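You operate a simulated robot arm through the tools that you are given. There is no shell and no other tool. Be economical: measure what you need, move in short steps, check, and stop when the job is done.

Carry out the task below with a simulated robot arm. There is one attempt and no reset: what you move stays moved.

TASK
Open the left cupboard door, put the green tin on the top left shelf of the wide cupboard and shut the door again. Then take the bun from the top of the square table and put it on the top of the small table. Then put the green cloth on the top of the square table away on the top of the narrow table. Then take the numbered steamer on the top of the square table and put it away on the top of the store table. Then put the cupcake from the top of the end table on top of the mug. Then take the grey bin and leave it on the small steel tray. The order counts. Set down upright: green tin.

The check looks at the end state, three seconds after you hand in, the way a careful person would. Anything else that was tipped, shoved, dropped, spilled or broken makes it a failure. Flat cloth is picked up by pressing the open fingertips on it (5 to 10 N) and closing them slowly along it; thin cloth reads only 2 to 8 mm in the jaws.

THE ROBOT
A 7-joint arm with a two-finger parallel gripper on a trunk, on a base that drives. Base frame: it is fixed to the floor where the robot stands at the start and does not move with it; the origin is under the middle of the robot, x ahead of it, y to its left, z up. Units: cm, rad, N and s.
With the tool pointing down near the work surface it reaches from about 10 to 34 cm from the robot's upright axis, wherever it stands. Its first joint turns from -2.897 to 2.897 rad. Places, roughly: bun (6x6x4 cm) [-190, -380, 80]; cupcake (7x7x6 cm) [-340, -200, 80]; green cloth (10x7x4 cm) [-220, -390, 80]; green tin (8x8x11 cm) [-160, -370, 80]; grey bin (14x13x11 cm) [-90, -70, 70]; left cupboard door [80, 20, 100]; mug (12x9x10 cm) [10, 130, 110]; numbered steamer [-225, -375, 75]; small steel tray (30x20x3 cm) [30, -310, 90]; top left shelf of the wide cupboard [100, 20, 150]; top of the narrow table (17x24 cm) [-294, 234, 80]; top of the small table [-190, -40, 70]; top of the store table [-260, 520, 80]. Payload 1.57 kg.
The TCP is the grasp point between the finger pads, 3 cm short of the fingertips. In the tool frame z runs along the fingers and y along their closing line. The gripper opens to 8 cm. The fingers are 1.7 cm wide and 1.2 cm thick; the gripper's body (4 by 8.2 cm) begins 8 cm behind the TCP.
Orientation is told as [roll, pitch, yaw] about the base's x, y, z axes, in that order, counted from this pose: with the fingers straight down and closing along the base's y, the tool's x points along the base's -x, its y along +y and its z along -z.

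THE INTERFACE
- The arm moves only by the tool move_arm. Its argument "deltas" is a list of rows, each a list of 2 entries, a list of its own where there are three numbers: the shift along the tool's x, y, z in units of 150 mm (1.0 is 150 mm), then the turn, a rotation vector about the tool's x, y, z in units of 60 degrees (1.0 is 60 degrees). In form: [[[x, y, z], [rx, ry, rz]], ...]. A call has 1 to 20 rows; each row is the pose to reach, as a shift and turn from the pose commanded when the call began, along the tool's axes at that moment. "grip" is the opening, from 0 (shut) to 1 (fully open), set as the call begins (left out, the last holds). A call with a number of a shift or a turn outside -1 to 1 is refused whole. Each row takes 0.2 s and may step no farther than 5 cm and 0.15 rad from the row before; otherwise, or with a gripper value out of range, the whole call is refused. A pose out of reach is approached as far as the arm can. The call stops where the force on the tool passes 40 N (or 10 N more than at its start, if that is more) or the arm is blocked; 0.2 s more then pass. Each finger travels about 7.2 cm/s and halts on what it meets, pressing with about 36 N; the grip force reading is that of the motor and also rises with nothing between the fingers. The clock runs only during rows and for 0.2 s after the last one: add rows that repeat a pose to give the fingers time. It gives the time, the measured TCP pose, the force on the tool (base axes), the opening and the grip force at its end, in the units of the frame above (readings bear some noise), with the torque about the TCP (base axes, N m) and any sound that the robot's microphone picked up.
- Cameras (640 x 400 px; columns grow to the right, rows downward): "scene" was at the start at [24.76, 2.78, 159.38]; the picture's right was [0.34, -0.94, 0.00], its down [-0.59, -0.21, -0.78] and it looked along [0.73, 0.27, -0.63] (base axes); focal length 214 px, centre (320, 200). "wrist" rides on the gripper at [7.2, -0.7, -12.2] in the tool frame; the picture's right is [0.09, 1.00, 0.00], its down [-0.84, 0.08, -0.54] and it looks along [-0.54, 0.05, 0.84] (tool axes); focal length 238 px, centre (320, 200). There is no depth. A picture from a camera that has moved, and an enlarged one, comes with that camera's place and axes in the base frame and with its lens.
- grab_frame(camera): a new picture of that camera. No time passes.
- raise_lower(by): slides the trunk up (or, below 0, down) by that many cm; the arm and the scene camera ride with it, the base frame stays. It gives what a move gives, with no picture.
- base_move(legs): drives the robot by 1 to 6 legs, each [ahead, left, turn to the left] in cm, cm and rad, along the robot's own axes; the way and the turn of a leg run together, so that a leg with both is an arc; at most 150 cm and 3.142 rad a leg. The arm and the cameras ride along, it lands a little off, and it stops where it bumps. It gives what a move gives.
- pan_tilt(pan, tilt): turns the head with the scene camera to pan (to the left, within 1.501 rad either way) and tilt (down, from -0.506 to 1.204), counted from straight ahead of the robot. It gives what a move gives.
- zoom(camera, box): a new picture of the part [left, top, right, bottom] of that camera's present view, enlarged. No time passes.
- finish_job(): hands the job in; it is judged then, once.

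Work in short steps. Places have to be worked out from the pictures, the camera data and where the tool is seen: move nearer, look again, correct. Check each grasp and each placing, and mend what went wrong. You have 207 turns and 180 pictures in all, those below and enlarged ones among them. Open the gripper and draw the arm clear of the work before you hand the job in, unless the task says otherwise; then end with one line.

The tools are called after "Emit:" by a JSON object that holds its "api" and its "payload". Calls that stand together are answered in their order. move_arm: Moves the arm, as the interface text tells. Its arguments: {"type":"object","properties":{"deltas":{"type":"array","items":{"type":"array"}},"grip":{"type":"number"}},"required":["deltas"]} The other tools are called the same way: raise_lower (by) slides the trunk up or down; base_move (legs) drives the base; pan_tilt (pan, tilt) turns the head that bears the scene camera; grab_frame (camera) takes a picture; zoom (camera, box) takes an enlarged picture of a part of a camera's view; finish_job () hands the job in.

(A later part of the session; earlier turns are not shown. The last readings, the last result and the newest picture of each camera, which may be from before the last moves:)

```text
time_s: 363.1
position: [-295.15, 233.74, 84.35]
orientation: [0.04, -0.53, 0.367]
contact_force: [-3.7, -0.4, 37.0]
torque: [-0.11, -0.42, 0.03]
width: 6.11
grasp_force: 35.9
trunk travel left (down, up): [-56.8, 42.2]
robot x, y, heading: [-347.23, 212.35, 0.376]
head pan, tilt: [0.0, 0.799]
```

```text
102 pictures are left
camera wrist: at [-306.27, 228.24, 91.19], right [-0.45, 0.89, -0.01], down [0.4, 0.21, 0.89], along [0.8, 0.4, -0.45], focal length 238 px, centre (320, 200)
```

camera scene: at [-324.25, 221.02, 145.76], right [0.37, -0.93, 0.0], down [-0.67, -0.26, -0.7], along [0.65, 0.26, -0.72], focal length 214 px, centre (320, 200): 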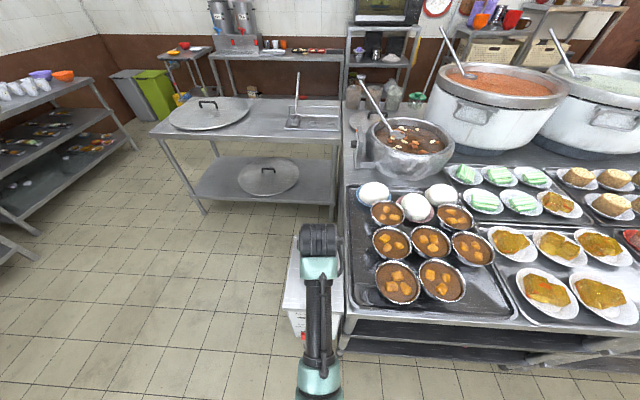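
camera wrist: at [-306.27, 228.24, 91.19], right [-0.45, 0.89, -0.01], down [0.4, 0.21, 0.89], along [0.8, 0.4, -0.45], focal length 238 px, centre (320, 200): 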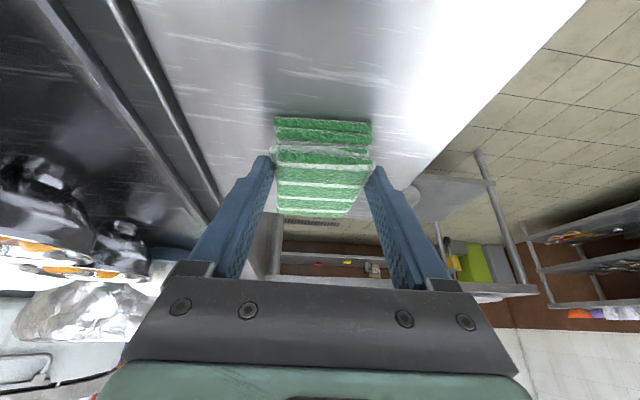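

Firm contact. Ease 1.2 cm, release, then withdraw up.

Emit:
{"api": "raise_lower", "payload": {"by": 1.2}}

Emit:
{"api": "move_arm", "payload": {"deltas": [[[0, 0, 0], [0, 0, 0]], [[0, 0, 0], [0, 0, 0]], [[0, 0, 0], [0, 0, 0]], [[0, 0, 0], [0, 0, 0]]], "grip": 1}}

Emit:
{"api": "raise_lower", "payload": {"by": 12}}

Emit:
{"api": "grab_frame", "payload": {"camera": "wrist"}}

```text
time_s: 363.7
position: [-295.4, 233.52, 84.44]
orientation: [0.038, -0.508, 0.367]
contact_force: [-1.6, 0.8, 5.8]
torque: [0.02, -0.47, 0.07]
width: 6.12
grasp_force: 35.5
trunk travel left (down, up): [-58.0, 41.0]
robot x, y, heading: [-347.41, 211.99, 0.373]
head pan, tilt: [0.0, 0.799]
```

```text
time_s: 364.7
position: [-295.3, 233.72, 84.71]
orientation: [0.038, -0.511, 0.367]
contact_force: [-0.4, -0.8, 0.4]
torque: [-0.01, -0.02, -0.01]
width: 8.01
grasp_force: 0.1
trunk travel left (down, up): [-58.0, 41.0]
robot x, y, heading: [-347.45, 211.74, 0.382]
head pan, tilt: [0.0, 0.799]
```

```text
time_s: 366.2
position: [-295.4, 233.71, 96.69]
orientation: [0.038, -0.51, 0.37]
contact_force: [0.4, -0.5, -1.3]
torque: [0.06, 0.02, 0.02]
width: 8.0
grasp_force: 0.1
trunk travel left (down, up): [-70.0, 29.0]
robot x, y, heading: [-347.09, 211.88, 0.375]
head pan, tilt: [0.0, 0.799]
```

```text
101 pictures are left
camera wrist: at [-306.2, 228.22, 103.76], right [-0.45, 0.89, -0.01], down [0.41, 0.22, 0.88], along [0.79, 0.39, -0.47], focal length 238 px, centre (320, 200)
```

wrist: 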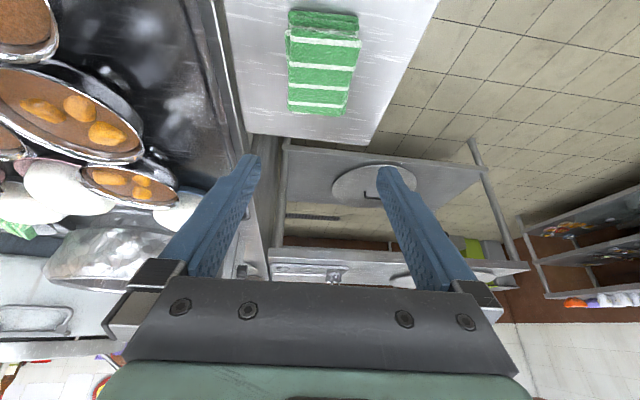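

The cloth is on the narrow table. Now drive back for the steamer: raise, back off, turn and go down the corridor.

Emit:
{"api": "raise_lower", "payload": {"by": 15}}

Emit:
{"api": "base_move", "payload": {"legs": [[-30, 0, 0], [0, 0, -1.62]]}}

Emit:
{"api": "pan_tilt", "payload": {"pan": 0.0, "tilt": 0.4}}

Emit:
{"api": "grab_frame", "payload": {"camera": "scene"}}

```text
time_s: 367.9
position: [-295.27, 233.57, 111.63]
orientation: [0.038, -0.511, 0.369]
contact_force: [0.2, 0.3, 0.1]
torque: [0.0, -0.02, 0.0]
width: 7.99
grasp_force: 0.0
trunk travel left (down, up): [-85.0, 14.0]
robot x, y, heading: [-347.08, 211.69, 0.381]
head pan, tilt: [0.0, 0.799]
```

```text
time_s: 373.9
position: [-356.3, 148.02, 111.65]
orientation: [0.038, -0.509, -1.255]
contact_force: [-0.9, -0.4, -0.7]
torque: [0.0, 0.01, 0.04]
width: 8.01
grasp_force: 0.1
trunk travel left (down, up): [-85.0, 14.0]
robot x, y, heading: [-375.04, 200.8, -1.247]
head pan, tilt: [0.0, 0.799]
```

```text
time_s: 374.8
position: [-356.23, 147.92, 111.7]
orientation: [0.039, -0.509, -1.258]
contact_force: [0.8, 0.2, 0.2]
torque: [0.01, 0.0, -0.02]
width: 8.01
grasp_force: 0.1
trunk travel left (down, up): [-85.0, 14.0]
robot x, y, heading: [-375.01, 200.87, -1.242]
head pan, tilt: [0.0, 0.4]
```

```text
100 pictures are left
camera scene: at [-367.1, 175.84, 165.36], right [-0.95, -0.32, 0.0], down [-0.12, 0.37, -0.92], along [0.29, -0.87, -0.39], focal length 214 px, centre (320, 200)
```

scene: 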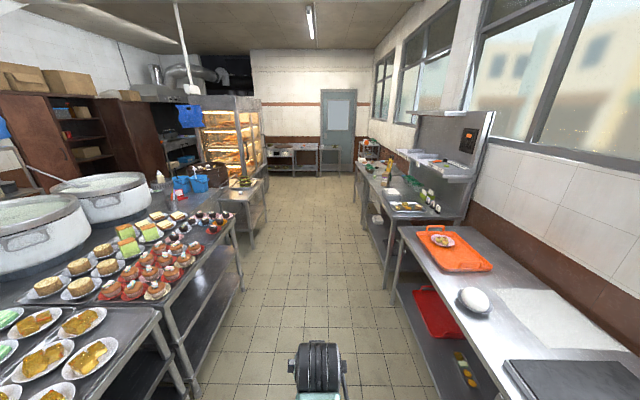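

Straight run down the corridor (heading matches). Go 420 cm, then align to heading -1.57 at the square table.

Emit:
{"api": "base_move", "payload": {"legs": [[140, 0, 0], [140, 0, 0], [140, 0, 0], [0, 0, -0.327], [80, 20, 0]]}}

Emit:
{"api": "pan_tilt", "payload": {"pan": 0.0, "tilt": 0.8}}

Emit:
{"api": "grab_frame", "payload": {"camera": "scene"}}

```text
time_s: 400.0
position: [-223.24, -335.01, 111.63]
orientation: [0.039, -0.509, -1.596]
contact_force: [-1.0, -0.4, 0.1]
torque: [0.01, 0.03, -0.03]
width: 7.99
grasp_force: 0.0
trunk travel left (down, up): [-85.0, 14.0]
robot x, y, heading: [-223.17, -278.55, -1.592]
head pan, tilt: [0.0, 0.4]
```

```text
time_s: 400.9
position: [-223.33, -335.0, 111.66]
orientation: [0.039, -0.511, -1.594]
contact_force: [0.5, -0.3, -0.1]
torque: [-0.01, 0.01, 0.01]
width: 7.99
grasp_force: 0.1
trunk travel left (down, up): [-85.0, 14.0]
robot x, y, heading: [-223.44, -278.86, -1.586]
head pan, tilt: [0.0, 0.799]
```

```text
99 pictures are left
camera scene: at [-224.17, -303.95, 161.87], right [-1.0, 0.02, 0.0], down [0.01, 0.72, -0.7], along [-0.01, -0.7, -0.72], focal length 214 px, centre (320, 200)
```

scene: 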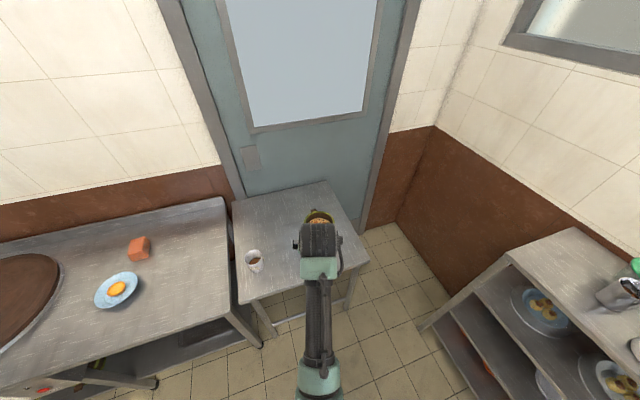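

The arm hides the steamer. Steepen the tool to ~12°, shift left 6 cm and advance 18 cm for a wrist view.

Emit:
{"api": "move_arm", "payload": {"deltas": [[[0, 0, 0], [0, 0.1, 0]], [[0, 0, 0], [0, 0.2, 0]], [[0, 0, 0], [0, 0.29, 0]]]}}

Emit:
{"api": "base_move", "payload": {"legs": [[18, 6, 0]]}}

Emit:
{"api": "grab_frame", "payload": {"camera": "wrist"}}

```text
time_s: 401.7
position: [-223.26, -335.01, 111.66]
orientation: [0.035, -0.205, -1.586]
contact_force: [-0.5, -1.5, 1.0]
torque: [-0.01, -0.02, -0.03]
width: 8.01
grasp_force: 0.1
trunk travel left (down, up): [-85.0, 14.0]
robot x, y, heading: [-223.14, -278.67, -1.586]
head pan, tilt: [0.0, 0.799]
```

```text
time_s: 403.2
position: [-217.6, -352.91, 111.63]
orientation: [0.037, -0.207, -1.585]
contact_force: [0.1, 0.1, -0.8]
torque: [0.0, -0.03, -0.02]
width: 8.01
grasp_force: 0.1
trunk travel left (down, up): [-85.0, 14.0]
robot x, y, heading: [-217.52, -296.99, -1.588]
head pan, tilt: [0.0, 0.799]
```

```text
98 pictures are left
camera wrist: at [-218.48, -343.34, 122.12], right [1.0, 0.08, 0.01], down [0.05, -0.71, 0.7], along [0.07, -0.7, -0.71], focal length 238 px, centre (320, 200)
```

wrist: 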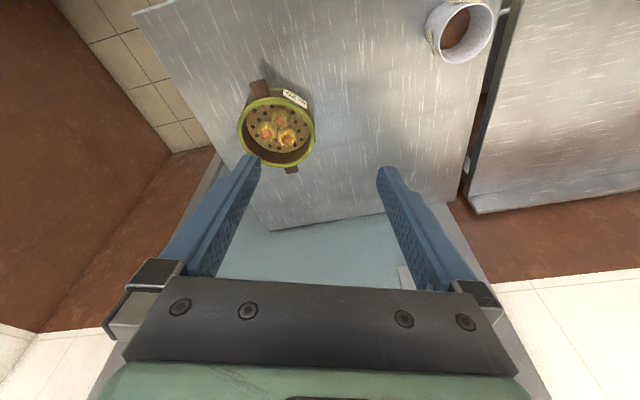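

From above: dumplings sit off-centre toward +x; the -x wall (x≈-230.5, y≈-366) has free room inside. I'll pinch that wall. Move over it and lower to just above the rim with jaws ~3 cm open.

Emit:
{"api": "base_move", "payload": {"legs": [[12.6, -12.8, 0]]}}

Emit:
{"api": "raise_lower", "payload": {"by": -15}}

Emit:
{"api": "move_arm", "payload": {"deltas": [[[0, 0, 0], [0, 0, 0]], [[0, 0, 0], [0, 0, 0]]], "grip": 0.4}}

Emit:
{"api": "grab_frame", "payload": {"camera": "wrist"}}

```text
time_s: 404.7
position: [-230.76, -365.35, 111.79]
orientation: [0.035, -0.208, -1.586]
contact_force: [-0.7, -0.1, 0.7]
torque: [-0.02, 0.0, 0.0]
width: 8.02
grasp_force: 0.1
trunk travel left (down, up): [-85.0, 14.0]
robot x, y, heading: [-230.8, -309.29, -1.588]
head pan, tilt: [0.0, 0.799]
```

```text
time_s: 406.5
position: [-230.64, -365.39, 96.65]
orientation: [0.036, -0.208, -1.586]
contact_force: [-0.7, 0.4, 0.1]
torque: [0.01, 0.03, -0.01]
width: 8.0
grasp_force: 0.1
trunk travel left (down, up): [-70.0, 29.0]
robot x, y, heading: [-230.62, -309.04, -1.591]
head pan, tilt: [0.0, 0.799]
```

```text
time_s: 407.1
position: [-230.63, -365.39, 96.65]
orientation: [0.036, -0.208, -1.584]
contact_force: [0.2, -0.1, -0.2]
torque: [-0.01, 0.03, -0.04]
width: 3.2
grasp_force: 0.1
trunk travel left (down, up): [-70.0, 29.0]
robot x, y, heading: [-230.92, -309.22, -1.585]
head pan, tilt: [0.0, 0.799]
```

```text
97 pictures are left
camera wrist: at [-231.54, -355.8, 107.12], right [1.0, 0.08, 0.01], down [0.05, -0.71, 0.7], along [0.07, -0.7, -0.71], focal length 238 px, centre (320, 200)
```

wrist: 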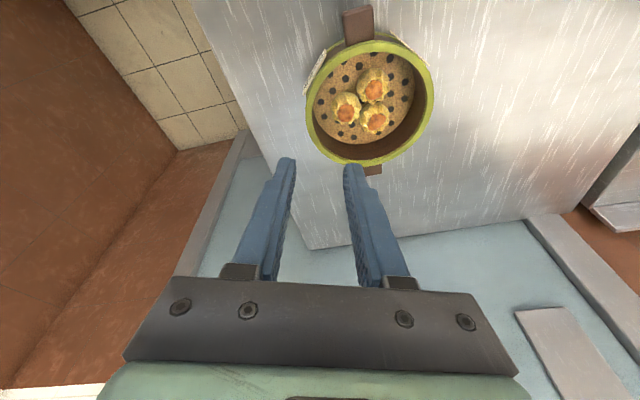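

Steamer centre ≈(-224.7, -366.2), rim z≈81, wall at x≈-231.3. Adjust 0.7 right, 0.9 forward, and lower to the rim.

Emit:
{"api": "move_arm", "payload": {"deltas": [[[-0.06, -0.047, 0.013], [0, 0, 0]], [[-0.06, -0.047, 0.013], [0, 0, 0]]]}}

Emit:
{"api": "raise_lower", "payload": {"by": -10.5}}

Emit:
{"api": "grab_frame", "payload": {"camera": "wrist"}}

```text
time_s: 407.7
position: [-231.48, -366.32, 96.55]
orientation: [0.036, -0.207, -1.585]
contact_force: [-0.5, 0.0, 0.0]
torque: [0.0, 0.0, 0.0]
width: 3.19
grasp_force: 0.1
trunk travel left (down, up): [-70.0, 29.0]
robot x, y, heading: [-230.8, -309.27, -1.589]
head pan, tilt: [0.0, 0.799]
```

```text
time_s: 409.1
position: [-231.41, -366.28, 86.29]
orientation: [0.034, -0.209, -1.584]
contact_force: [-0.5, 0.0, 0.6]
torque: [0.0, -0.03, -0.01]
width: 3.18
grasp_force: 0.1
trunk travel left (down, up): [-59.5, 39.5]
robot x, y, heading: [-230.96, -309.38, -1.583]
head pan, tilt: [0.0, 0.799]
```

```text
96 pictures are left
camera wrist: at [-232.26, -356.73, 96.6], right [1.0, 0.08, 0.01], down [0.05, -0.71, 0.7], along [0.07, -0.7, -0.71], focal length 238 px, centre (320, 200)
```

wrist: 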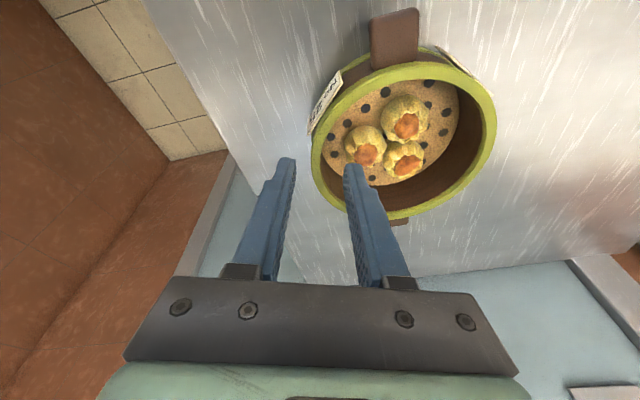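

Aligned with the wall; the nearest dumpling is close to the inner finger, so I narrow the jaws to 2.2 cm and shift 1.2 cm back before lowering.

Emit:
{"api": "move_arm", "payload": {"deltas": [[[0.08, 0, -0.015], [0, 0, 0]], [[0.08, 0, -0.015], [0, 0, 0]]], "grip": 0.28}}

Emit:
{"api": "raise_lower", "payload": {"by": -2.5}}

Emit:
{"api": "grab_frame", "payload": {"camera": "wrist"}}

```text
time_s: 409.6
position: [-231.36, -365.23, 86.07]
orientation: [0.034, -0.207, -1.583]
contact_force: [0.1, -0.1, 0.3]
torque: [0.02, -0.01, 0.03]
width: 2.27
grasp_force: 0.2
trunk travel left (down, up): [-59.5, 39.5]
robot x, y, heading: [-231.14, -309.3, -1.59]
head pan, tilt: [0.0, 0.799]
```

```text
time_s: 410.4
position: [-231.46, -365.16, 83.61]
orientation: [0.035, -0.208, -1.584]
contact_force: [-0.7, -0.6, 0.0]
torque: [-0.04, -0.02, 0.02]
width: 2.23
grasp_force: 0.0
trunk travel left (down, up): [-57.0, 42.0]
robot x, y, heading: [-230.83, -308.99, -1.587]
head pan, tilt: [0.0, 0.799]
```

```text
95 pictures are left
camera wrist: at [-232.24, -355.51, 94.07], right [1.0, 0.08, 0.01], down [0.05, -0.71, 0.7], along [0.07, -0.7, -0.71], focal length 238 px, centre (320, 200)
```

wrist: 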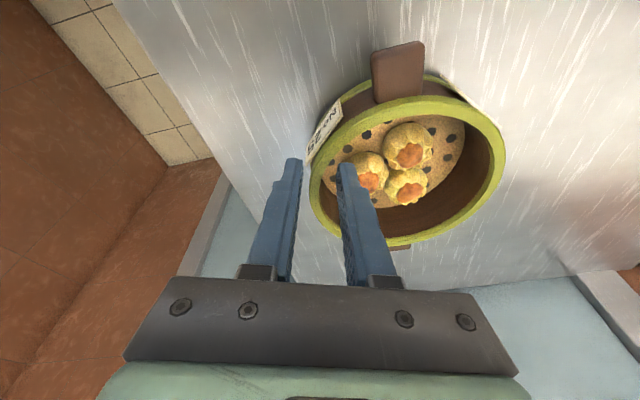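

The fingers straddle the wall. Lower further in steps.

Emit:
{"api": "raise_lower", "payload": {"by": -2}}

Emit:
{"api": "raise_lower", "payload": {"by": -1}}

Emit:
{"api": "grab_frame", "payload": {"camera": "wrist"}}

```text
time_s: 411.0
position: [-231.29, -365.14, 81.71]
orientation: [0.035, -0.205, -1.584]
contact_force: [0.9, -0.2, -0.3]
torque: [0.0, -0.03, -0.01]
width: 2.29
grasp_force: 0.3
trunk travel left (down, up): [-55.0, 44.0]
robot x, y, heading: [-230.97, -309.48, -1.584]
head pan, tilt: [0.0, 0.799]
```

```text
time_s: 411.6
position: [-231.44, -365.2, 80.71]
orientation: [0.035, -0.207, -1.584]
contact_force: [0.1, 0.4, 0.6]
torque: [0.02, 0.0, -0.03]
width: 2.28
grasp_force: 0.7
trunk travel left (down, up): [-54.0, 45.0]
robot x, y, heading: [-230.81, -309.02, -1.588]
head pan, tilt: [0.0, 0.799]
```

```text
94 pictures are left
camera wrist: at [-232.24, -355.52, 91.06], right [1.0, 0.08, 0.01], down [0.05, -0.71, 0.7], along [0.07, -0.7, -0.71], focal length 238 px, centre (320, 200)
```

wrist: 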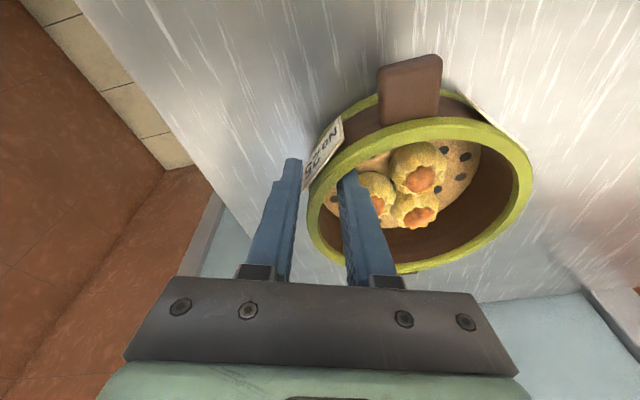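

Overlap is ~3 cm. Lower 0.7 more and close.

Emit:
{"api": "raise_lower", "payload": {"by": -0.7}}

Emit:
{"api": "move_arm", "payload": {"deltas": [[[0, 0, 0], [0, 0, 0]], [[0, 0, 0], [0, 0, 0]], [[0, 0, 0], [0, 0, 0]], [[0, 0, 0], [0, 0, 0]]], "grip": 0}}

Emit:
{"api": "grab_frame", "payload": {"camera": "wrist"}}

```text
time_s: 412.2
position: [-231.31, -365.0, 79.86]
orientation: [0.035, -0.206, -1.583]
contact_force: [0.9, -1.2, 0.1]
torque: [-0.01, -0.01, -0.01]
width: 2.31
grasp_force: 0.5
trunk travel left (down, up): [-53.3, 45.7]
robot x, y, heading: [-231.03, -309.15, -1.582]
head pan, tilt: [0.0, 0.799]
```

```text
time_s: 413.2
position: [-231.32, -365.19, 80.0]
orientation: [0.035, -0.206, -1.585]
contact_force: [0.1, 0.4, -2.0]
torque: [0.0, 0.15, 0.01]
width: 0.76
grasp_force: 26.6
trunk travel left (down, up): [-53.3, 45.7]
robot x, y, heading: [-230.65, -309.38, -1.59]
head pan, tilt: [0.0, 0.799]
```

```text
93 pictures are left
camera wrist: at [-232.23, -355.53, 90.34], right [1.0, 0.08, 0.01], down [0.05, -0.71, 0.7], along [0.07, -0.7, -0.71], focal length 238 px, centre (320, 200)
```

wrist: 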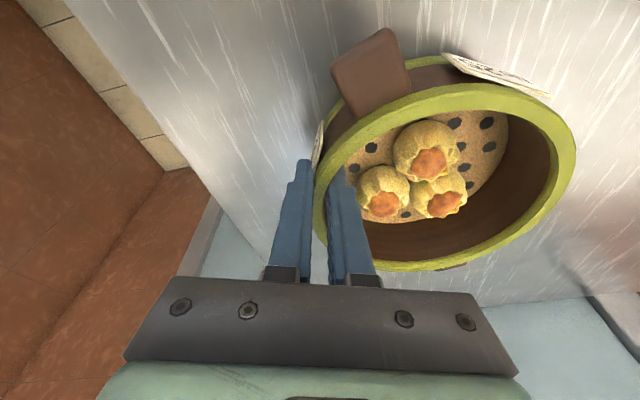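

Wall gripped (0.76 cm). Lift 3 cm and check the tilt.

Emit:
{"api": "raise_lower", "payload": {"by": 3}}

Emit:
{"api": "grab_frame", "payload": {"camera": "wrist"}}

```text
time_s: 413.9
position: [-231.44, -365.15, 82.88]
orientation: [0.034, -0.207, -1.584]
contact_force: [-0.9, 0.1, -2.5]
torque: [0.03, 0.16, 0.01]
width: 0.78
grasp_force: 26.5
trunk travel left (down, up): [-56.3, 42.7]
robot x, y, heading: [-230.97, -309.11, -1.583]
head pan, tilt: [0.0, 0.799]
```

```text
92 pictures are left
camera wrist: at [-232.23, -355.54, 93.36], right [1.0, 0.08, 0.01], down [0.05, -0.71, 0.7], along [0.07, -0.7, -0.71], focal length 238 px, centre (320, 200)
```

wrist: 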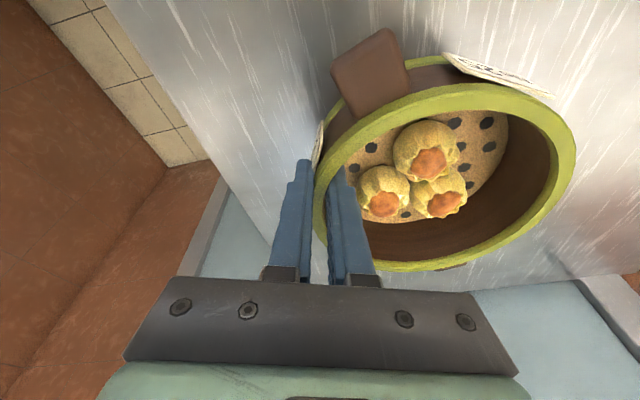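

The steamer hangs level and is light (~0.25 kg). Raise, back off, turn and go up the corridor.

Emit:
{"api": "raise_lower", "payload": {"by": 26}}

Emit:
{"api": "base_move", "payload": {"legs": [[-60, 0, 0], [0, 0, -1.4], [0, 0, -1.41]]}}

Emit:
{"api": "grab_frame", "payload": {"camera": "wrist"}}

```text
time_s: 416.6
position: [-231.45, -365.1, 108.95]
orientation: [0.036, -0.206, -1.584]
contact_force: [0.1, -0.9, -3.0]
torque: [0.0, 0.17, 0.02]
width: 0.73
grasp_force: 26.6
trunk travel left (down, up): [-82.3, 16.7]
robot x, y, heading: [-231.15, -309.07, -1.584]
head pan, tilt: [0.0, 0.799]
```

```text
time_s: 426.9
position: [-247.63, -196.29, 108.92]
orientation: [0.033, -0.206, 1.886]
contact_force: [-0.6, -0.5, -2.0]
torque: [0.06, -0.17, 0.02]
width: 0.76
grasp_force: 26.7
trunk travel left (down, up): [-82.3, 16.7]
robot x, y, heading: [-229.97, -249.47, 1.884]
head pan, tilt: [0.0, 0.799]
```

```text
91 pictures are left
camera wrist: at [-243.49, -204.88, 119.36], right [-0.92, -0.4, 0.01], down [-0.28, 0.65, 0.7], along [-0.29, 0.64, -0.71], focal length 238 px, centre (320, 200)
```

wrist: 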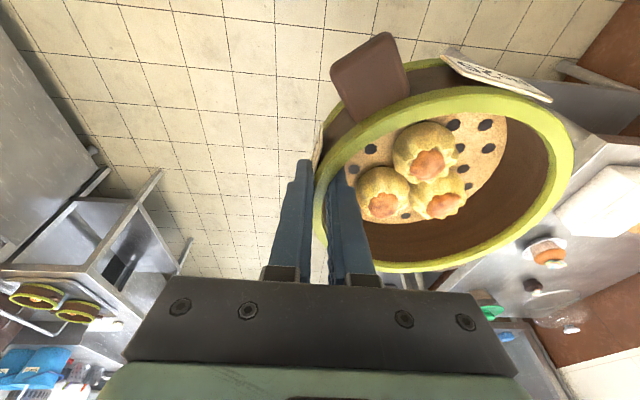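

Emit:
{"api": "base_move", "payload": {"legs": [[140, 0, 0], [140, 0, 0], [140, 0, 0], [60, 0, 0]]}}

Emit:
{"api": "pan_tilt", "payload": {"pan": -0.35, "tilt": 0.5}}

Emit:
{"api": "grab_frame", "payload": {"camera": "scene"}}

```text
time_s: 450.1
position: [-399.08, 261.03, 108.93]
orientation: [0.036, -0.205, 1.887]
contact_force: [0.6, -0.9, -2.6]
torque: [0.04, -0.18, 0.01]
width: 0.74
grasp_force: 26.2
trunk travel left (down, up): [-82.3, 16.7]
robot x, y, heading: [-381.93, 208.49, 1.884]
head pan, tilt: [0.0, 0.799]
```

```text
time_s: 450.9
position: [-399.11, 260.86, 108.82]
orientation: [0.034, -0.206, 1.886]
contact_force: [0.1, 0.3, -2.7]
torque: [0.06, -0.18, -0.01]
width: 0.71
grasp_force: 26.6
trunk travel left (down, up): [-82.3, 16.7]
robot x, y, heading: [-381.6, 207.69, 1.887]
head pan, tilt: [-0.351, 0.499]
```

```text
90 pictures are left
camera scene: at [-386.73, 232.88, 161.74], right [1.0, -0.04, 0.0], down [-0.02, -0.48, -0.88], along [0.03, 0.88, -0.48], focal length 214 px, centre (320, 200)
```

scene: 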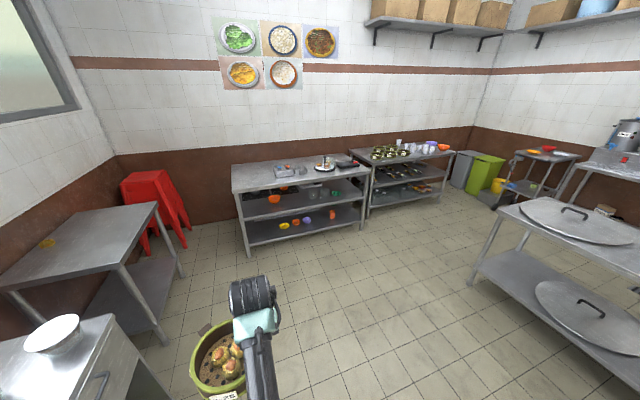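

The store table is the further one (right). Zoom on it.

Emit:
{"api": "zoom", "payload": {"camera": "scene", "box": [340, 120, 480, 215]}}

```text
4.21 times, centred on (410, 168) of scene
camera zoom: at [-386.73, 232.88, 161.74], right [1.0, -0.04, 0.0], down [-0.02, -0.48, -0.88], along [0.03, 0.88, -0.48], focal length 903 px, centre (-59, 337)
```

zoom: 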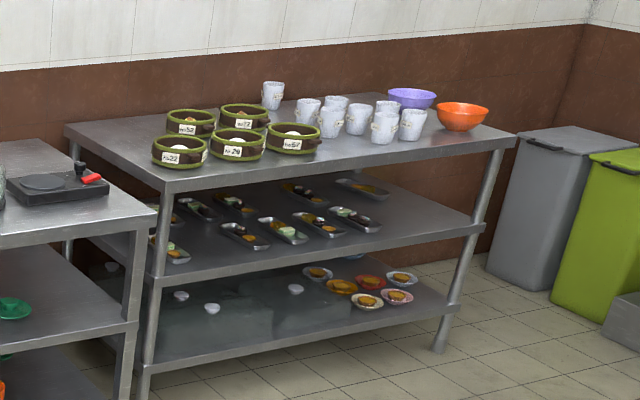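

The store table (z≈80) holds other steamers and cups; there's a free spot at its front between them, around (-255, 495). Drive there in two diagonal legs.

Emit:
{"api": "base_move", "payload": {"legs": [[100, -85, 0], [34, -29, 0], [24, -102, 0.015]]}}

Emit:
{"api": "pan_tilt", "payload": {"pan": 0.3, "tilt": 0.8}}

Emit:
{"api": "grab_frame", "payload": {"camera": "scene"}}

```text
time_s: 464.9
position: [-242.37, 478.07, 109.01]
orientation: [0.035, -0.208, 1.909]
contact_force: [-0.2, 0.1, -1.6]
torque: [0.02, -0.16, 0.01]
width: 0.76
grasp_force: 27.0
trunk travel left (down, up): [-82.3, 16.7]
robot x, y, heading: [-223.62, 424.96, 1.906]
head pan, tilt: [-0.351, 0.499]
```

```text
time_s: 465.9
position: [-242.39, 478.01, 108.96]
orientation: [0.037, -0.207, 1.907]
contact_force: [-0.5, -0.9, -2.0]
torque: [0.01, -0.18, 0.0]
width: 0.78
grasp_force: 26.5
trunk travel left (down, up): [-82.3, 16.7]
robot x, y, heading: [-223.96, 424.89, 1.903]
head pan, tilt: [0.3, 0.799]
```

```text
88 pictures are left
camera scene: at [-234.44, 447.66, 159.15], right [0.81, 0.59, 0.0], down [0.42, -0.58, -0.7], along [-0.41, 0.56, -0.72], focal length 214 px, centre (320, 200)
```

scene: 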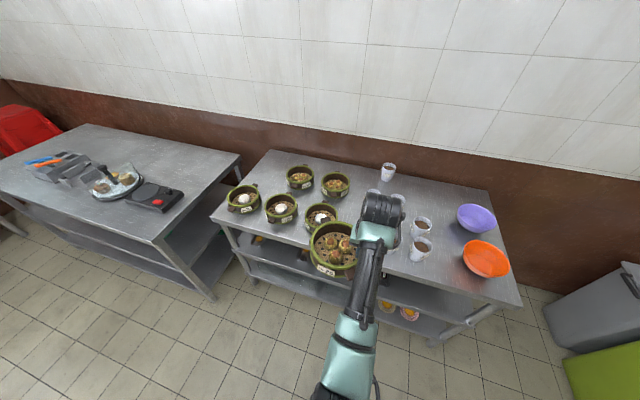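

Table front edge runs (-312,468)→(-193,509). I target the steamer centre at (-254, 497), between steamer 64 and the cups. Move 21.5 ahead, 2.2 right, then lower part way and view.

Emit:
{"api": "base_move", "payload": {"legs": [[21.5, -2.2, 0]]}}

Emit:
{"api": "raise_lower", "payload": {"by": -13}}

Emit:
{"api": "pan_tilt", "payload": {"pan": 0.6, "tilt": 0.95}}

Emit:
{"api": "grab_frame", "payload": {"camera": "scene"}}

Emit:
{"api": "grab_frame", "payload": {"camera": "wrist"}}

```text
time_s: 467.6
position: [-247.51, 499.18, 108.88]
orientation: [0.035, -0.207, 1.907]
contact_force: [0.1, 0.4, -3.1]
torque: [0.03, -0.14, 0.02]
width: 0.77
grasp_force: 26.7
trunk travel left (down, up): [-82.3, 16.7]
robot x, y, heading: [-228.75, 446.18, 1.91]
head pan, tilt: [0.3, 0.799]
```

```text
time_s: 469.1
position: [-247.43, 499.09, 95.99]
orientation: [0.034, -0.206, 1.906]
contact_force: [-0.6, 0.1, -3.5]
torque: [0.04, -0.18, 0.02]
width: 0.77
grasp_force: 26.0
trunk travel left (down, up): [-69.3, 29.7]
robot x, y, heading: [-228.81, 446.26, 1.907]
head pan, tilt: [0.3, 0.799]
```

```text
time_s: 469.9
position: [-247.35, 498.93, 95.96]
orientation: [0.033, -0.207, 1.907]
contact_force: [0.6, 0.8, -3.0]
torque: [0.04, -0.16, 0.02]
width: 0.81
grasp_force: 26.6
trunk travel left (down, up): [-69.3, 29.7]
robot x, y, heading: [-228.77, 446.14, 1.903]
head pan, tilt: [0.6, 0.949]
```

```text
87 pictures are left
camera scene: at [-240.51, 466.53, 145.0], right [0.59, 0.8, 0.0], down [0.65, -0.48, -0.58], along [-0.47, 0.35, -0.81], focal length 214 px, centre (320, 200)
```

scene: 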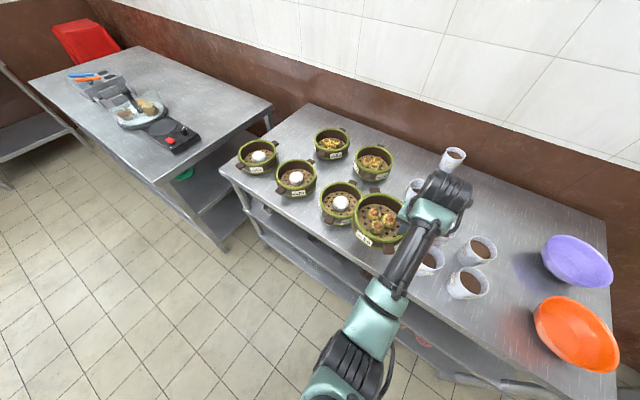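

```text
86 pictures are left
camera wrist: at [-243.15, 490.45, 106.36], right [-0.91, -0.42, 0.01], down [-0.29, 0.65, 0.7], along [-0.31, 0.63, -0.71], focal length 238 px, centre (320, 200)
```

wrist: 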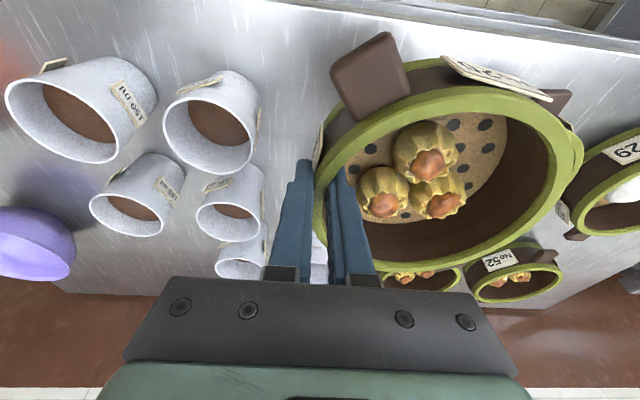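

Held steamer centre ≈(-253.5, 495.7), only 7 cm from the front edge; gaps to neighbours fine. Go 2 cm further in and lower.

Emit:
{"api": "base_move", "payload": {"legs": [[2.2, 0, 0]]}}

Emit:
{"api": "raise_lower", "payload": {"by": -8}}

Emit:
{"api": "grab_frame", "payload": {"camera": "wrist"}}

Emit:
{"api": "grab_frame", "payload": {"camera": "scene"}}

```text
time_s: 470.7
position: [-248.21, 501.19, 95.83]
orientation: [0.032, -0.206, 1.908]
contact_force: [-0.3, -0.8, -2.7]
torque: [0.03, -0.17, -0.01]
width: 0.76
grasp_force: 26.7
trunk travel left (down, up): [-69.3, 29.7]
robot x, y, heading: [-229.42, 448.3, 1.907]
head pan, tilt: [0.6, 0.949]
```

```text
time_s: 471.9
position: [-248.16, 501.14, 87.88]
orientation: [0.032, -0.206, 1.909]
contact_force: [0.0, -0.2, -2.1]
torque: [0.0, -0.16, -0.01]
width: 0.77
grasp_force: 26.4
trunk travel left (down, up): [-61.3, 37.7]
robot x, y, heading: [-229.68, 448.3, 1.905]
head pan, tilt: [0.6, 0.949]
```

```text
85 pictures are left
camera wrist: at [-243.87, 492.51, 98.37], right [-0.91, -0.42, 0.01], down [-0.29, 0.65, 0.7], along [-0.31, 0.63, -0.71], focal length 238 px, centre (320, 200)
```

wrist: 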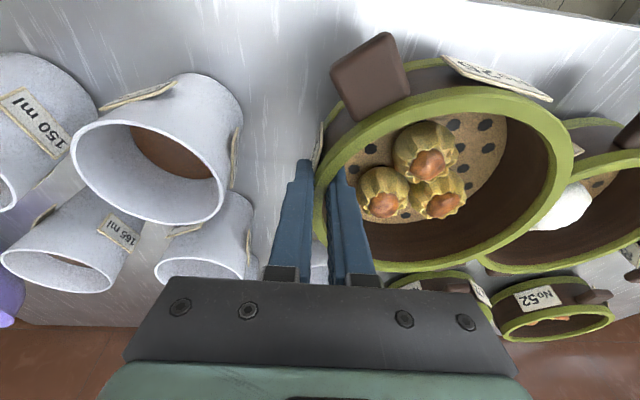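

```text
84 pictures are left
camera scene: at [-241.22, 468.57, 137.0], right [0.59, 0.8, 0.0], down [0.65, -0.48, -0.58], along [-0.47, 0.35, -0.81], focal length 214 px, centre (320, 200)
```

scene: 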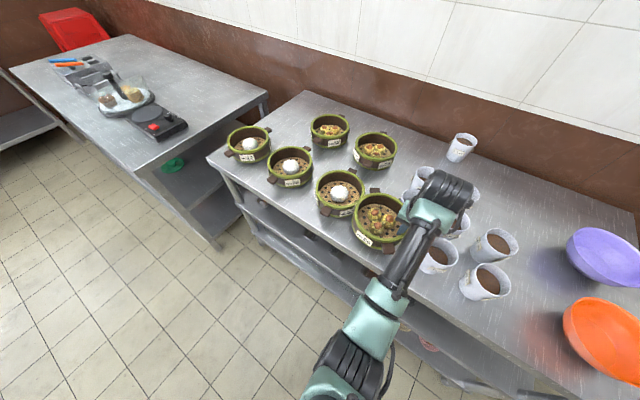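

Gap to steamer 64 looks ~1.5 cm; shift 1 cm right, then lower to contact.

Emit:
{"api": "base_move", "payload": {"legs": [[0, -1.0, 0]]}}

Emit:
{"api": "raise_lower", "payload": {"by": -2}}

Emit:
{"api": "raise_lower", "payload": {"by": -0.6}}

Emit:
{"api": "grab_frame", "payload": {"camera": "wrist"}}

```text
time_s: 472.6
position: [-247.1, 501.5, 87.87]
orientation: [0.036, -0.207, 1.908]
contact_force: [0.1, -0.1, -2.8]
torque: [0.01, -0.13, 0.01]
width: 0.72
grasp_force: 26.0
trunk travel left (down, up): [-61.3, 37.7]
robot x, y, heading: [-228.44, 448.59, 1.904]
head pan, tilt: [0.6, 0.949]
```

```text
time_s: 473.3
position: [-247.29, 501.49, 85.94]
orientation: [0.033, -0.205, 1.907]
contact_force: [1.1, -0.3, 0.1]
torque: [0.0, -0.16, 0.0]
width: 0.74
grasp_force: 26.4
trunk travel left (down, up): [-59.3, 39.7]
robot x, y, heading: [-228.62, 448.87, 1.904]
head pan, tilt: [0.6, 0.949]
```

```text
time_s: 473.9
position: [-247.16, 501.42, 85.74]
orientation: [0.036, -0.215, 1.907]
contact_force: [1.8, -3.0, 22.2]
torque: [-0.01, 0.17, 0.03]
width: 0.74
grasp_force: 26.0
trunk travel left (down, up): [-58.7, 40.3]
robot x, y, heading: [-228.87, 448.86, 1.906]
head pan, tilt: [0.6, 0.949]
```

```text
83 pictures are left
camera wrist: at [-242.91, 492.79, 96.06], right [-0.91, -0.42, 0.01], down [-0.29, 0.64, 0.71], along [-0.31, 0.64, -0.7], focal length 238 px, centre (320, 200)
```

wrist: 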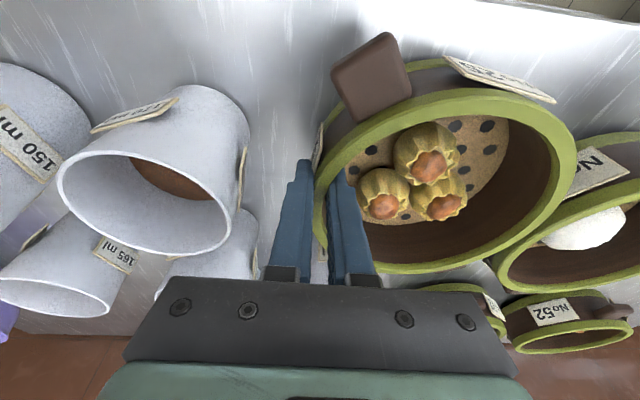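

On the table (22 N). Ease, open to 2.2 cm, and lift straight out.

Emit:
{"api": "raise_lower", "payload": {"by": 0.4}}

Emit:
{"api": "move_arm", "payload": {"deltas": [[[0, 0, 0], [0, 0, 0]], [[0, 0, 0], [0, 0, 0]], [[0, 0, 0], [0, 0, 0]]], "grip": 0.25}}

Emit:
{"api": "raise_lower", "payload": {"by": 4}}

Emit:
{"api": "grab_frame", "payload": {"camera": "wrist"}}

```text
time_s: 474.4
position: [-247.08, 501.31, 85.71]
orientation: [0.033, -0.206, 1.909]
contact_force: [-1.0, 3.7, 8.3]
torque: [0.44, 0.13, -0.11]
width: 0.75
grasp_force: 26.5
trunk travel left (down, up): [-59.1, 39.9]
robot x, y, heading: [-228.49, 448.62, 1.905]
head pan, tilt: [0.6, 0.949]
```

```text
time_s: 475.2
position: [-247.31, 501.48, 85.72]
orientation: [0.035, -0.206, 1.907]
contact_force: [0.1, -0.4, -0.1]
torque: [-0.01, 0.0, 0.0]
width: 1.99
grasp_force: 0.1
trunk travel left (down, up): [-59.1, 39.9]
robot x, y, heading: [-228.81, 448.79, 1.905]
head pan, tilt: [0.6, 0.949]
```

```text
time_s: 476.0
position: [-247.28, 501.49, 89.69]
orientation: [0.032, -0.206, 1.907]
contact_force: [0.1, -1.0, 0.6]
torque: [0.01, 0.03, 0.0]
width: 2.01
grasp_force: 0.1
trunk travel left (down, up): [-63.1, 35.9]
robot x, y, heading: [-228.52, 448.64, 1.909]
head pan, tilt: [0.6, 0.949]
```

```text
82 pictures are left
camera wrist: at [-242.93, 492.84, 100.17], right [-0.91, -0.42, 0.01], down [-0.29, 0.65, 0.7], along [-0.31, 0.63, -0.71], focal length 238 px, centre (320, 200)
```

wrist: 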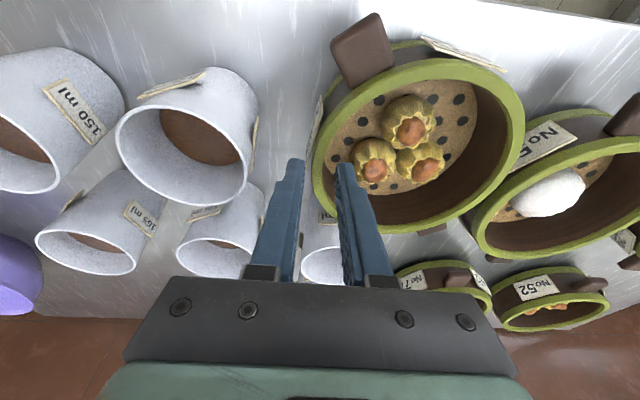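

Released cleanly. Raise and verify from the scene camera.

Emit:
{"api": "raise_lower", "payload": {"by": 22}}

Emit:
{"api": "base_move", "payload": {"legs": [[-30, 0, 0]]}}

Emit:
{"api": "pan_tilt", "payload": {"pan": 0.35, "tilt": 0.75}}

Emit:
{"api": "grab_frame", "payload": {"camera": "scene"}}

```text
time_s: 478.4
position: [-247.22, 501.38, 111.78]
orientation: [0.034, -0.206, 1.908]
contact_force: [0.1, 0.1, -0.2]
torque: [-0.01, 0.0, 0.01]
width: 2.01
grasp_force: 0.1
trunk travel left (down, up): [-85.1, 13.9]
robot x, y, heading: [-228.49, 448.59, 1.906]
head pan, tilt: [0.6, 0.949]
```

```text
time_s: 480.4
position: [-237.32, 472.96, 111.83]
orientation: [0.033, -0.206, 1.907]
contact_force: [0.3, 0.5, -0.7]
torque: [-0.01, 0.0, -0.02]
width: 2.0
grasp_force: 0.1
trunk travel left (down, up): [-85.1, 13.9]
robot x, y, heading: [-218.91, 420.2, 1.909]
head pan, tilt: [0.6, 0.949]
```

```text
time_s: 481.2
position: [-237.44, 473.0, 111.71]
orientation: [0.033, -0.204, 1.908]
contact_force: [-0.5, 0.3, 0.0]
torque: [0.03, 0.02, 0.01]
width: 2.0
grasp_force: 0.0
trunk travel left (down, up): [-85.1, 13.9]
robot x, y, heading: [-218.28, 420.11, 1.905]
head pan, tilt: [0.351, 0.75]
```

```text
81 pictures are left
camera scene: at [-229.78, 442.49, 162.35], right [0.77, 0.63, 0.0], down [0.43, -0.53, -0.73], along [-0.46, 0.57, -0.68], focal length 214 px, centre (320, 200)
```

scene: 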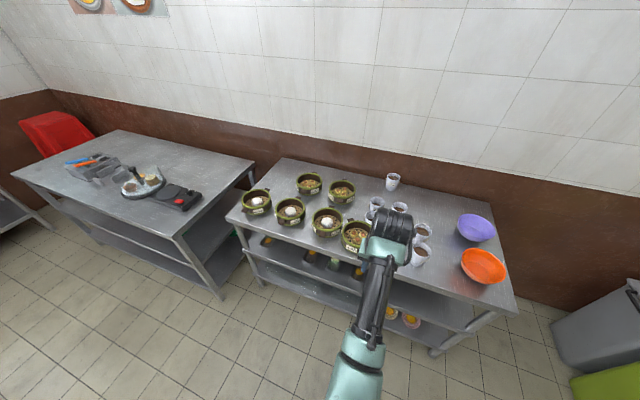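

Steamer stands well among its neighbours. Now the cupcake: retrace to the corridor and go to the end table.

Emit:
{"api": "base_move", "payload": {"legs": [[-24, 102, 0], [-100, 85, 0], [-34, 29, 0], [0, 0, -1.6], [0, 0, -1.55]]}}

Emit:
{"api": "base_move", "payload": {"legs": [[130, 0, 0], [130, 0, 0], [120, 0, 0], [0, 0, -1.66]]}}

Emit:
{"api": "pan_tilt", "payload": {"pan": 0.2, "tilt": 0.7}}

Emit:
{"api": "grab_frame", "payload": {"camera": "scene"}}

```text
time_s: 502.7
position: [-349.43, 146.05, 111.67]
orientation: [0.034, -0.205, -1.233]
contact_force: [0.2, 1.0, -0.2]
torque: [0.0, 0.01, -0.02]
width: 1.99
grasp_force: 0.1
trunk travel left (down, up): [-85.1, 13.9]
robot x, y, heading: [-368.36, 199.04, -1.242]
head pan, tilt: [0.351, 0.75]
```

```text
time_s: 525.1
position: [-297.31, -173.48, 111.71]
orientation: [0.033, -0.206, -2.891]
contact_force: [-0.9, 0.1, 0.2]
torque: [0.01, -0.02, 0.0]
width: 1.99
grasp_force: 0.0
trunk travel left (down, up): [-85.1, 13.9]
robot x, y, heading: [-243.29, -159.43, -2.894]
head pan, tilt: [0.351, 0.75]
```

```text
time_s: 525.8
position: [-297.28, -173.66, 111.73]
orientation: [0.034, -0.207, -2.891]
contact_force: [-0.2, -0.5, 0.8]
torque: [-0.03, 0.01, 0.0]
width: 2.02
grasp_force: 0.1
trunk travel left (down, up): [-85.1, 13.9]
robot x, y, heading: [-243.11, -159.42, -2.895]
head pan, tilt: [0.201, 0.7]
```

```text
80 pictures are left
camera scene: at [-267.57, -167.48, 162.78], right [-0.43, 0.9, 0.0], down [0.58, 0.28, -0.76], along [-0.69, -0.33, -0.64], focal length 214 px, centre (320, 200)
```

scene: 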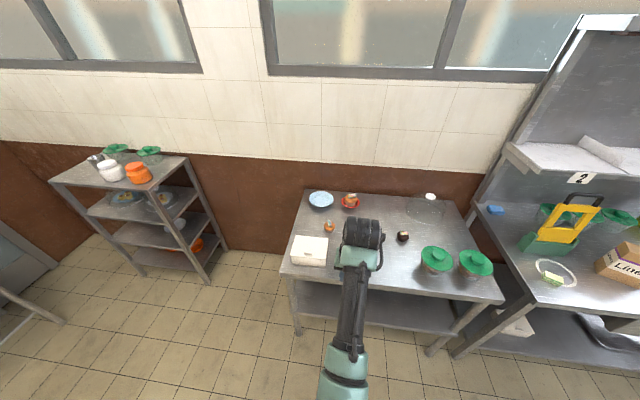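

The item at pixel (329,226) computes to (-339,-196), matching the cupcake. Zoom to confirm.

Emit:
{"api": "zoom", "payload": {"camera": "scene", "box": [280, 180, 440, 280]}}

```text
4.00 times, centred on (360, 230) of scene
camera zoom: at [-267.57, -167.48, 162.78], right [-0.43, 0.9, 0.0], down [0.58, 0.28, -0.76], along [-0.69, -0.33, -0.64], focal length 858 px, centre (160, 80)
```

zoom: 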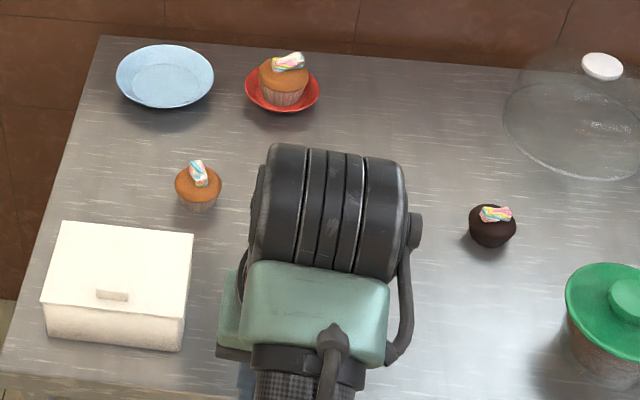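

Cupcake A (free-standing, at (-339.5,-195.5)) matches the given place. Drive to put the TCP nearly over it, open the jaws and view.

Emit:
{"api": "base_move", "payload": {"legs": [[38, 11.5, 0]]}}

Emit:
{"api": "move_arm", "payload": {"deltas": [[[0, 0, 0], [0, 0, 0]], [[0, 0, 0], [0, 0, 0]], [[0, 0, 0], [0, 0, 0]]], "grip": 1}}

Emit:
{"api": "raise_lower", "payload": {"by": -8}}

Emit:
{"api": "grab_frame", "payload": {"camera": "wrist"}}

```text
time_s: 528.3
position: [-331.38, -194.09, 111.78]
orientation: [0.032, -0.205, -2.888]
contact_force: [1.0, 0.6, -0.4]
torque: [-0.02, 0.04, 0.0]
width: 1.98
grasp_force: 0.1
trunk travel left (down, up): [-85.1, 13.9]
robot x, y, heading: [-277.37, -180.11, -2.889]
head pan, tilt: [0.201, 0.7]
```

```text
time_s: 529.1
position: [-331.41, -194.35, 111.75]
orientation: [0.032, -0.206, -2.89]
contact_force: [0.4, 0.1, -0.5]
torque: [-0.03, 0.02, 0.01]
width: 8.02
grasp_force: 0.0
trunk travel left (down, up): [-85.1, 13.9]
robot x, y, heading: [-277.22, -179.84, -2.89]
head pan, tilt: [0.201, 0.7]
```

```text
time_s: 530.2
position: [-331.44, -194.24, 103.81]
orientation: [0.033, -0.205, -2.891]
contact_force: [-0.1, 0.8, 0.2]
torque: [-0.03, 0.03, -0.04]
width: 7.98
grasp_force: 0.0
trunk travel left (down, up): [-77.1, 21.9]
robot x, y, heading: [-277.77, -179.91, -2.89]
head pan, tilt: [0.201, 0.7]
```

```text
78 pictures are left
camera wrist: at [-322.31, -190.75, 114.18], right [0.34, -0.94, 0.01], down [-0.67, -0.23, 0.7], along [-0.66, -0.25, -0.71], focal length 238 px, centre (320, 200)
```

wrist: 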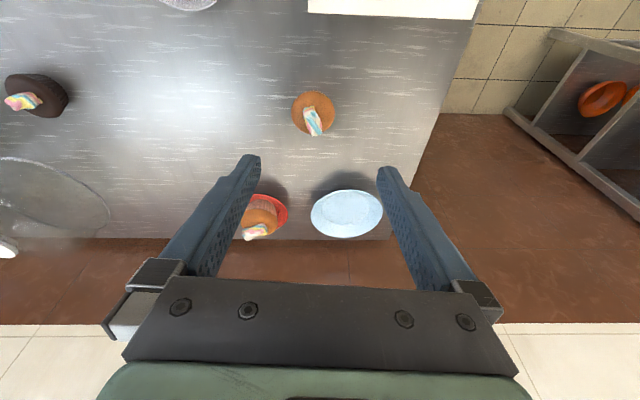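

Cupcake at (-337,-195.7), ~6.3 cm wide. Advance 5.7 and lower 17.

Emit:
{"api": "base_move", "payload": {"legs": [[5.6, 0, 0]]}}

Emit:
{"api": "raise_lower", "payload": {"by": -17}}

Emit:
{"api": "grab_frame", "payload": {"camera": "wrist"}}

```text
time_s: 531.2
position: [-336.85, -195.56, 103.66]
orientation: [0.033, -0.207, -2.889]
contact_force: [-1.0, 0.9, 0.1]
torque: [0.0, 0.02, 0.04]
width: 7.99
grasp_force: 0.1
trunk travel left (down, up): [-77.1, 21.9]
robot x, y, heading: [-282.7, -181.55, -2.889]
head pan, tilt: [0.201, 0.7]
```

```text
time_s: 533.1
position: [-336.86, -195.59, 86.7]
orientation: [0.034, -0.207, -2.888]
contact_force: [0.2, -0.3, -0.1]
torque: [0.02, 0.02, 0.04]
width: 7.99
grasp_force: 0.1
trunk travel left (down, up): [-60.1, 38.9]
robot x, y, heading: [-282.6, -181.78, -2.897]
head pan, tilt: [0.201, 0.7]
```

```text
77 pictures are left
camera wrist: at [-327.73, -192.12, 97.18], right [0.34, -0.94, 0.01], down [-0.67, -0.23, 0.7], along [-0.66, -0.25, -0.71], focal length 238 px, centre (320, 200)
```

wrist: 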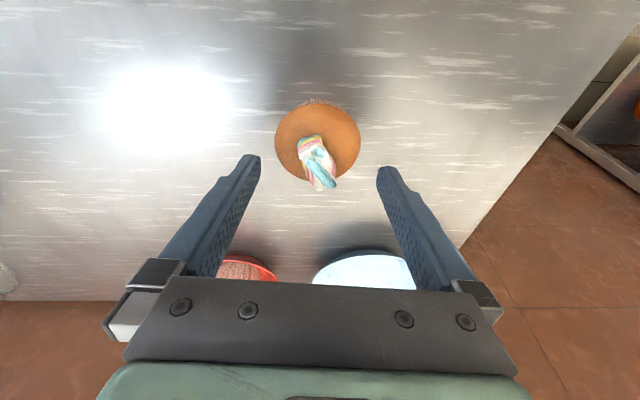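

Cupcake is ~7.2 cm wide; correct 0.8 ahead and 0.2 right, then lower to z≈79.

Emit:
{"api": "move_arm", "payload": {"deltas": [[[-0.05, -0.012, 0.01], [0, 0, 0]], [[-0.05, -0.012, 0.01], [0, 0, 0]]]}}

Emit:
{"api": "raise_lower", "payload": {"by": -4.5}}

Emit:
{"api": "grab_frame", "payload": {"camera": "wrist"}}

```text
time_s: 533.7
position: [-337.65, -195.6, 86.8]
orientation: [0.033, -0.208, -2.891]
contact_force: [0.1, 0.1, -0.3]
torque: [0.0, 0.02, 0.0]
width: 7.97
grasp_force: 0.1
trunk travel left (down, up): [-60.1, 38.9]
robot x, y, heading: [-282.6, -181.13, -2.885]
head pan, tilt: [0.201, 0.7]
```

```text
time_s: 534.6
position: [-337.82, -195.64, 83.26]
orientation: [0.031, -0.225, -2.892]
contact_force: [12.9, 0.9, 19.4]
torque: [0.87, -0.19, -0.62]
width: 7.79
grasp_force: 0.0
trunk travel left (down, up): [-55.6, 43.4]
robot x, y, heading: [-282.85, -181.65, -2.888]
head pan, tilt: [0.201, 0.7]
stopped: the force on the tool passed its limit at 42 N (the readings are from after the stop); the commanded pose is now the measured one
```

```text
76 pictures are left
camera wrist: at [-328.54, -192.11, 93.49], right [0.34, -0.94, 0.01], down [-0.66, -0.23, 0.72], along [-0.67, -0.25, -0.7], focal length 238 px, centre (320, 200)
```

wrist: 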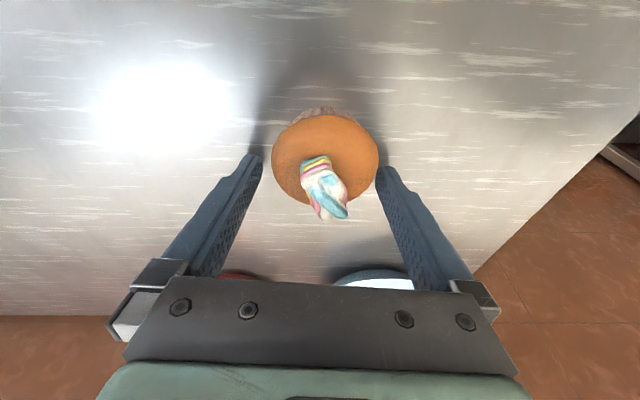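

A fingertip pressed on the dome's edge: the cupcake is ~0.4 cm to the robot's left. Raise, check, correct.

Emit:
{"api": "raise_lower", "payload": {"by": 2.5}}

Emit:
{"api": "move_arm", "payload": {"deltas": [[[0, 0.03, 0], [0, 0, 0]], [[0, 0.03, 0], [0, 0, 0]]], "grip": 1}}

Emit:
{"api": "grab_frame", "payload": {"camera": "wrist"}}

```text
time_s: 535.3
position: [-337.89, -195.61, 85.32]
orientation: [0.031, -0.218, -2.891]
contact_force: [-0.7, 0.2, -0.5]
torque: [0.02, 0.01, 0.0]
width: 8.01
grasp_force: 0.0
trunk travel left (down, up): [-58.1, 40.9]
robot x, y, heading: [-282.61, -181.49, -2.891]
head pan, tilt: [0.201, 0.7]
```

```text
time_s: 535.9
position: [-337.69, -196.09, 85.35]
orientation: [0.032, -0.223, -2.892]
contact_force: [0.3, -0.6, -0.9]
torque: [-0.01, 0.02, 0.04]
width: 7.99
grasp_force: 0.0
trunk travel left (down, up): [-58.1, 40.9]
robot x, y, heading: [-282.63, -181.61, -2.896]
head pan, tilt: [0.201, 0.7]
```

```text
75 pictures are left
camera wrist: at [-328.54, -192.58, 95.69], right [0.34, -0.94, 0.01], down [-0.66, -0.23, 0.71], along [-0.67, -0.25, -0.7], focal length 238 px, centre (320, 200)
```

wrist: 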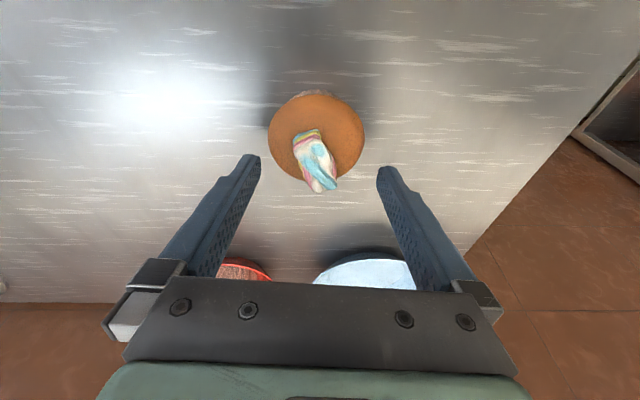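

Intact. It should now be centred as it lowers (small roll considered). Lower 2 and look.

Emit:
{"api": "raise_lower", "payload": {"by": -1.8}}

Emit:
{"api": "zoom", "payload": {"camera": "wrist", "box": [220, 80, 420, 220]}}

```text
time_s: 536.6
position: [-337.66, -196.02, 83.55]
orientation: [0.031, -0.222, -2.891]
contact_force: [0.5, -0.6, 0.1]
torque: [0.01, -0.03, -0.01]
width: 8.01
grasp_force: 0.1
trunk travel left (down, up): [-56.3, 42.7]
robot x, y, heading: [-282.44, -181.73, -2.89]
head pan, tilt: [0.201, 0.7]
```

```text
2.86 times, centred on (320, 150) of wrist
camera zoom: at [-328.54, -192.58, 93.89], right [0.34, -0.94, 0.01], down [-0.66, -0.23, 0.71], along [-0.67, -0.25, -0.7], focal length 681 px, centre (320, 343)
```

zoom: 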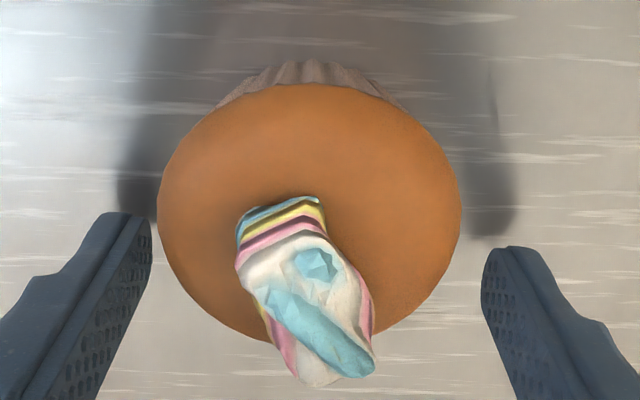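

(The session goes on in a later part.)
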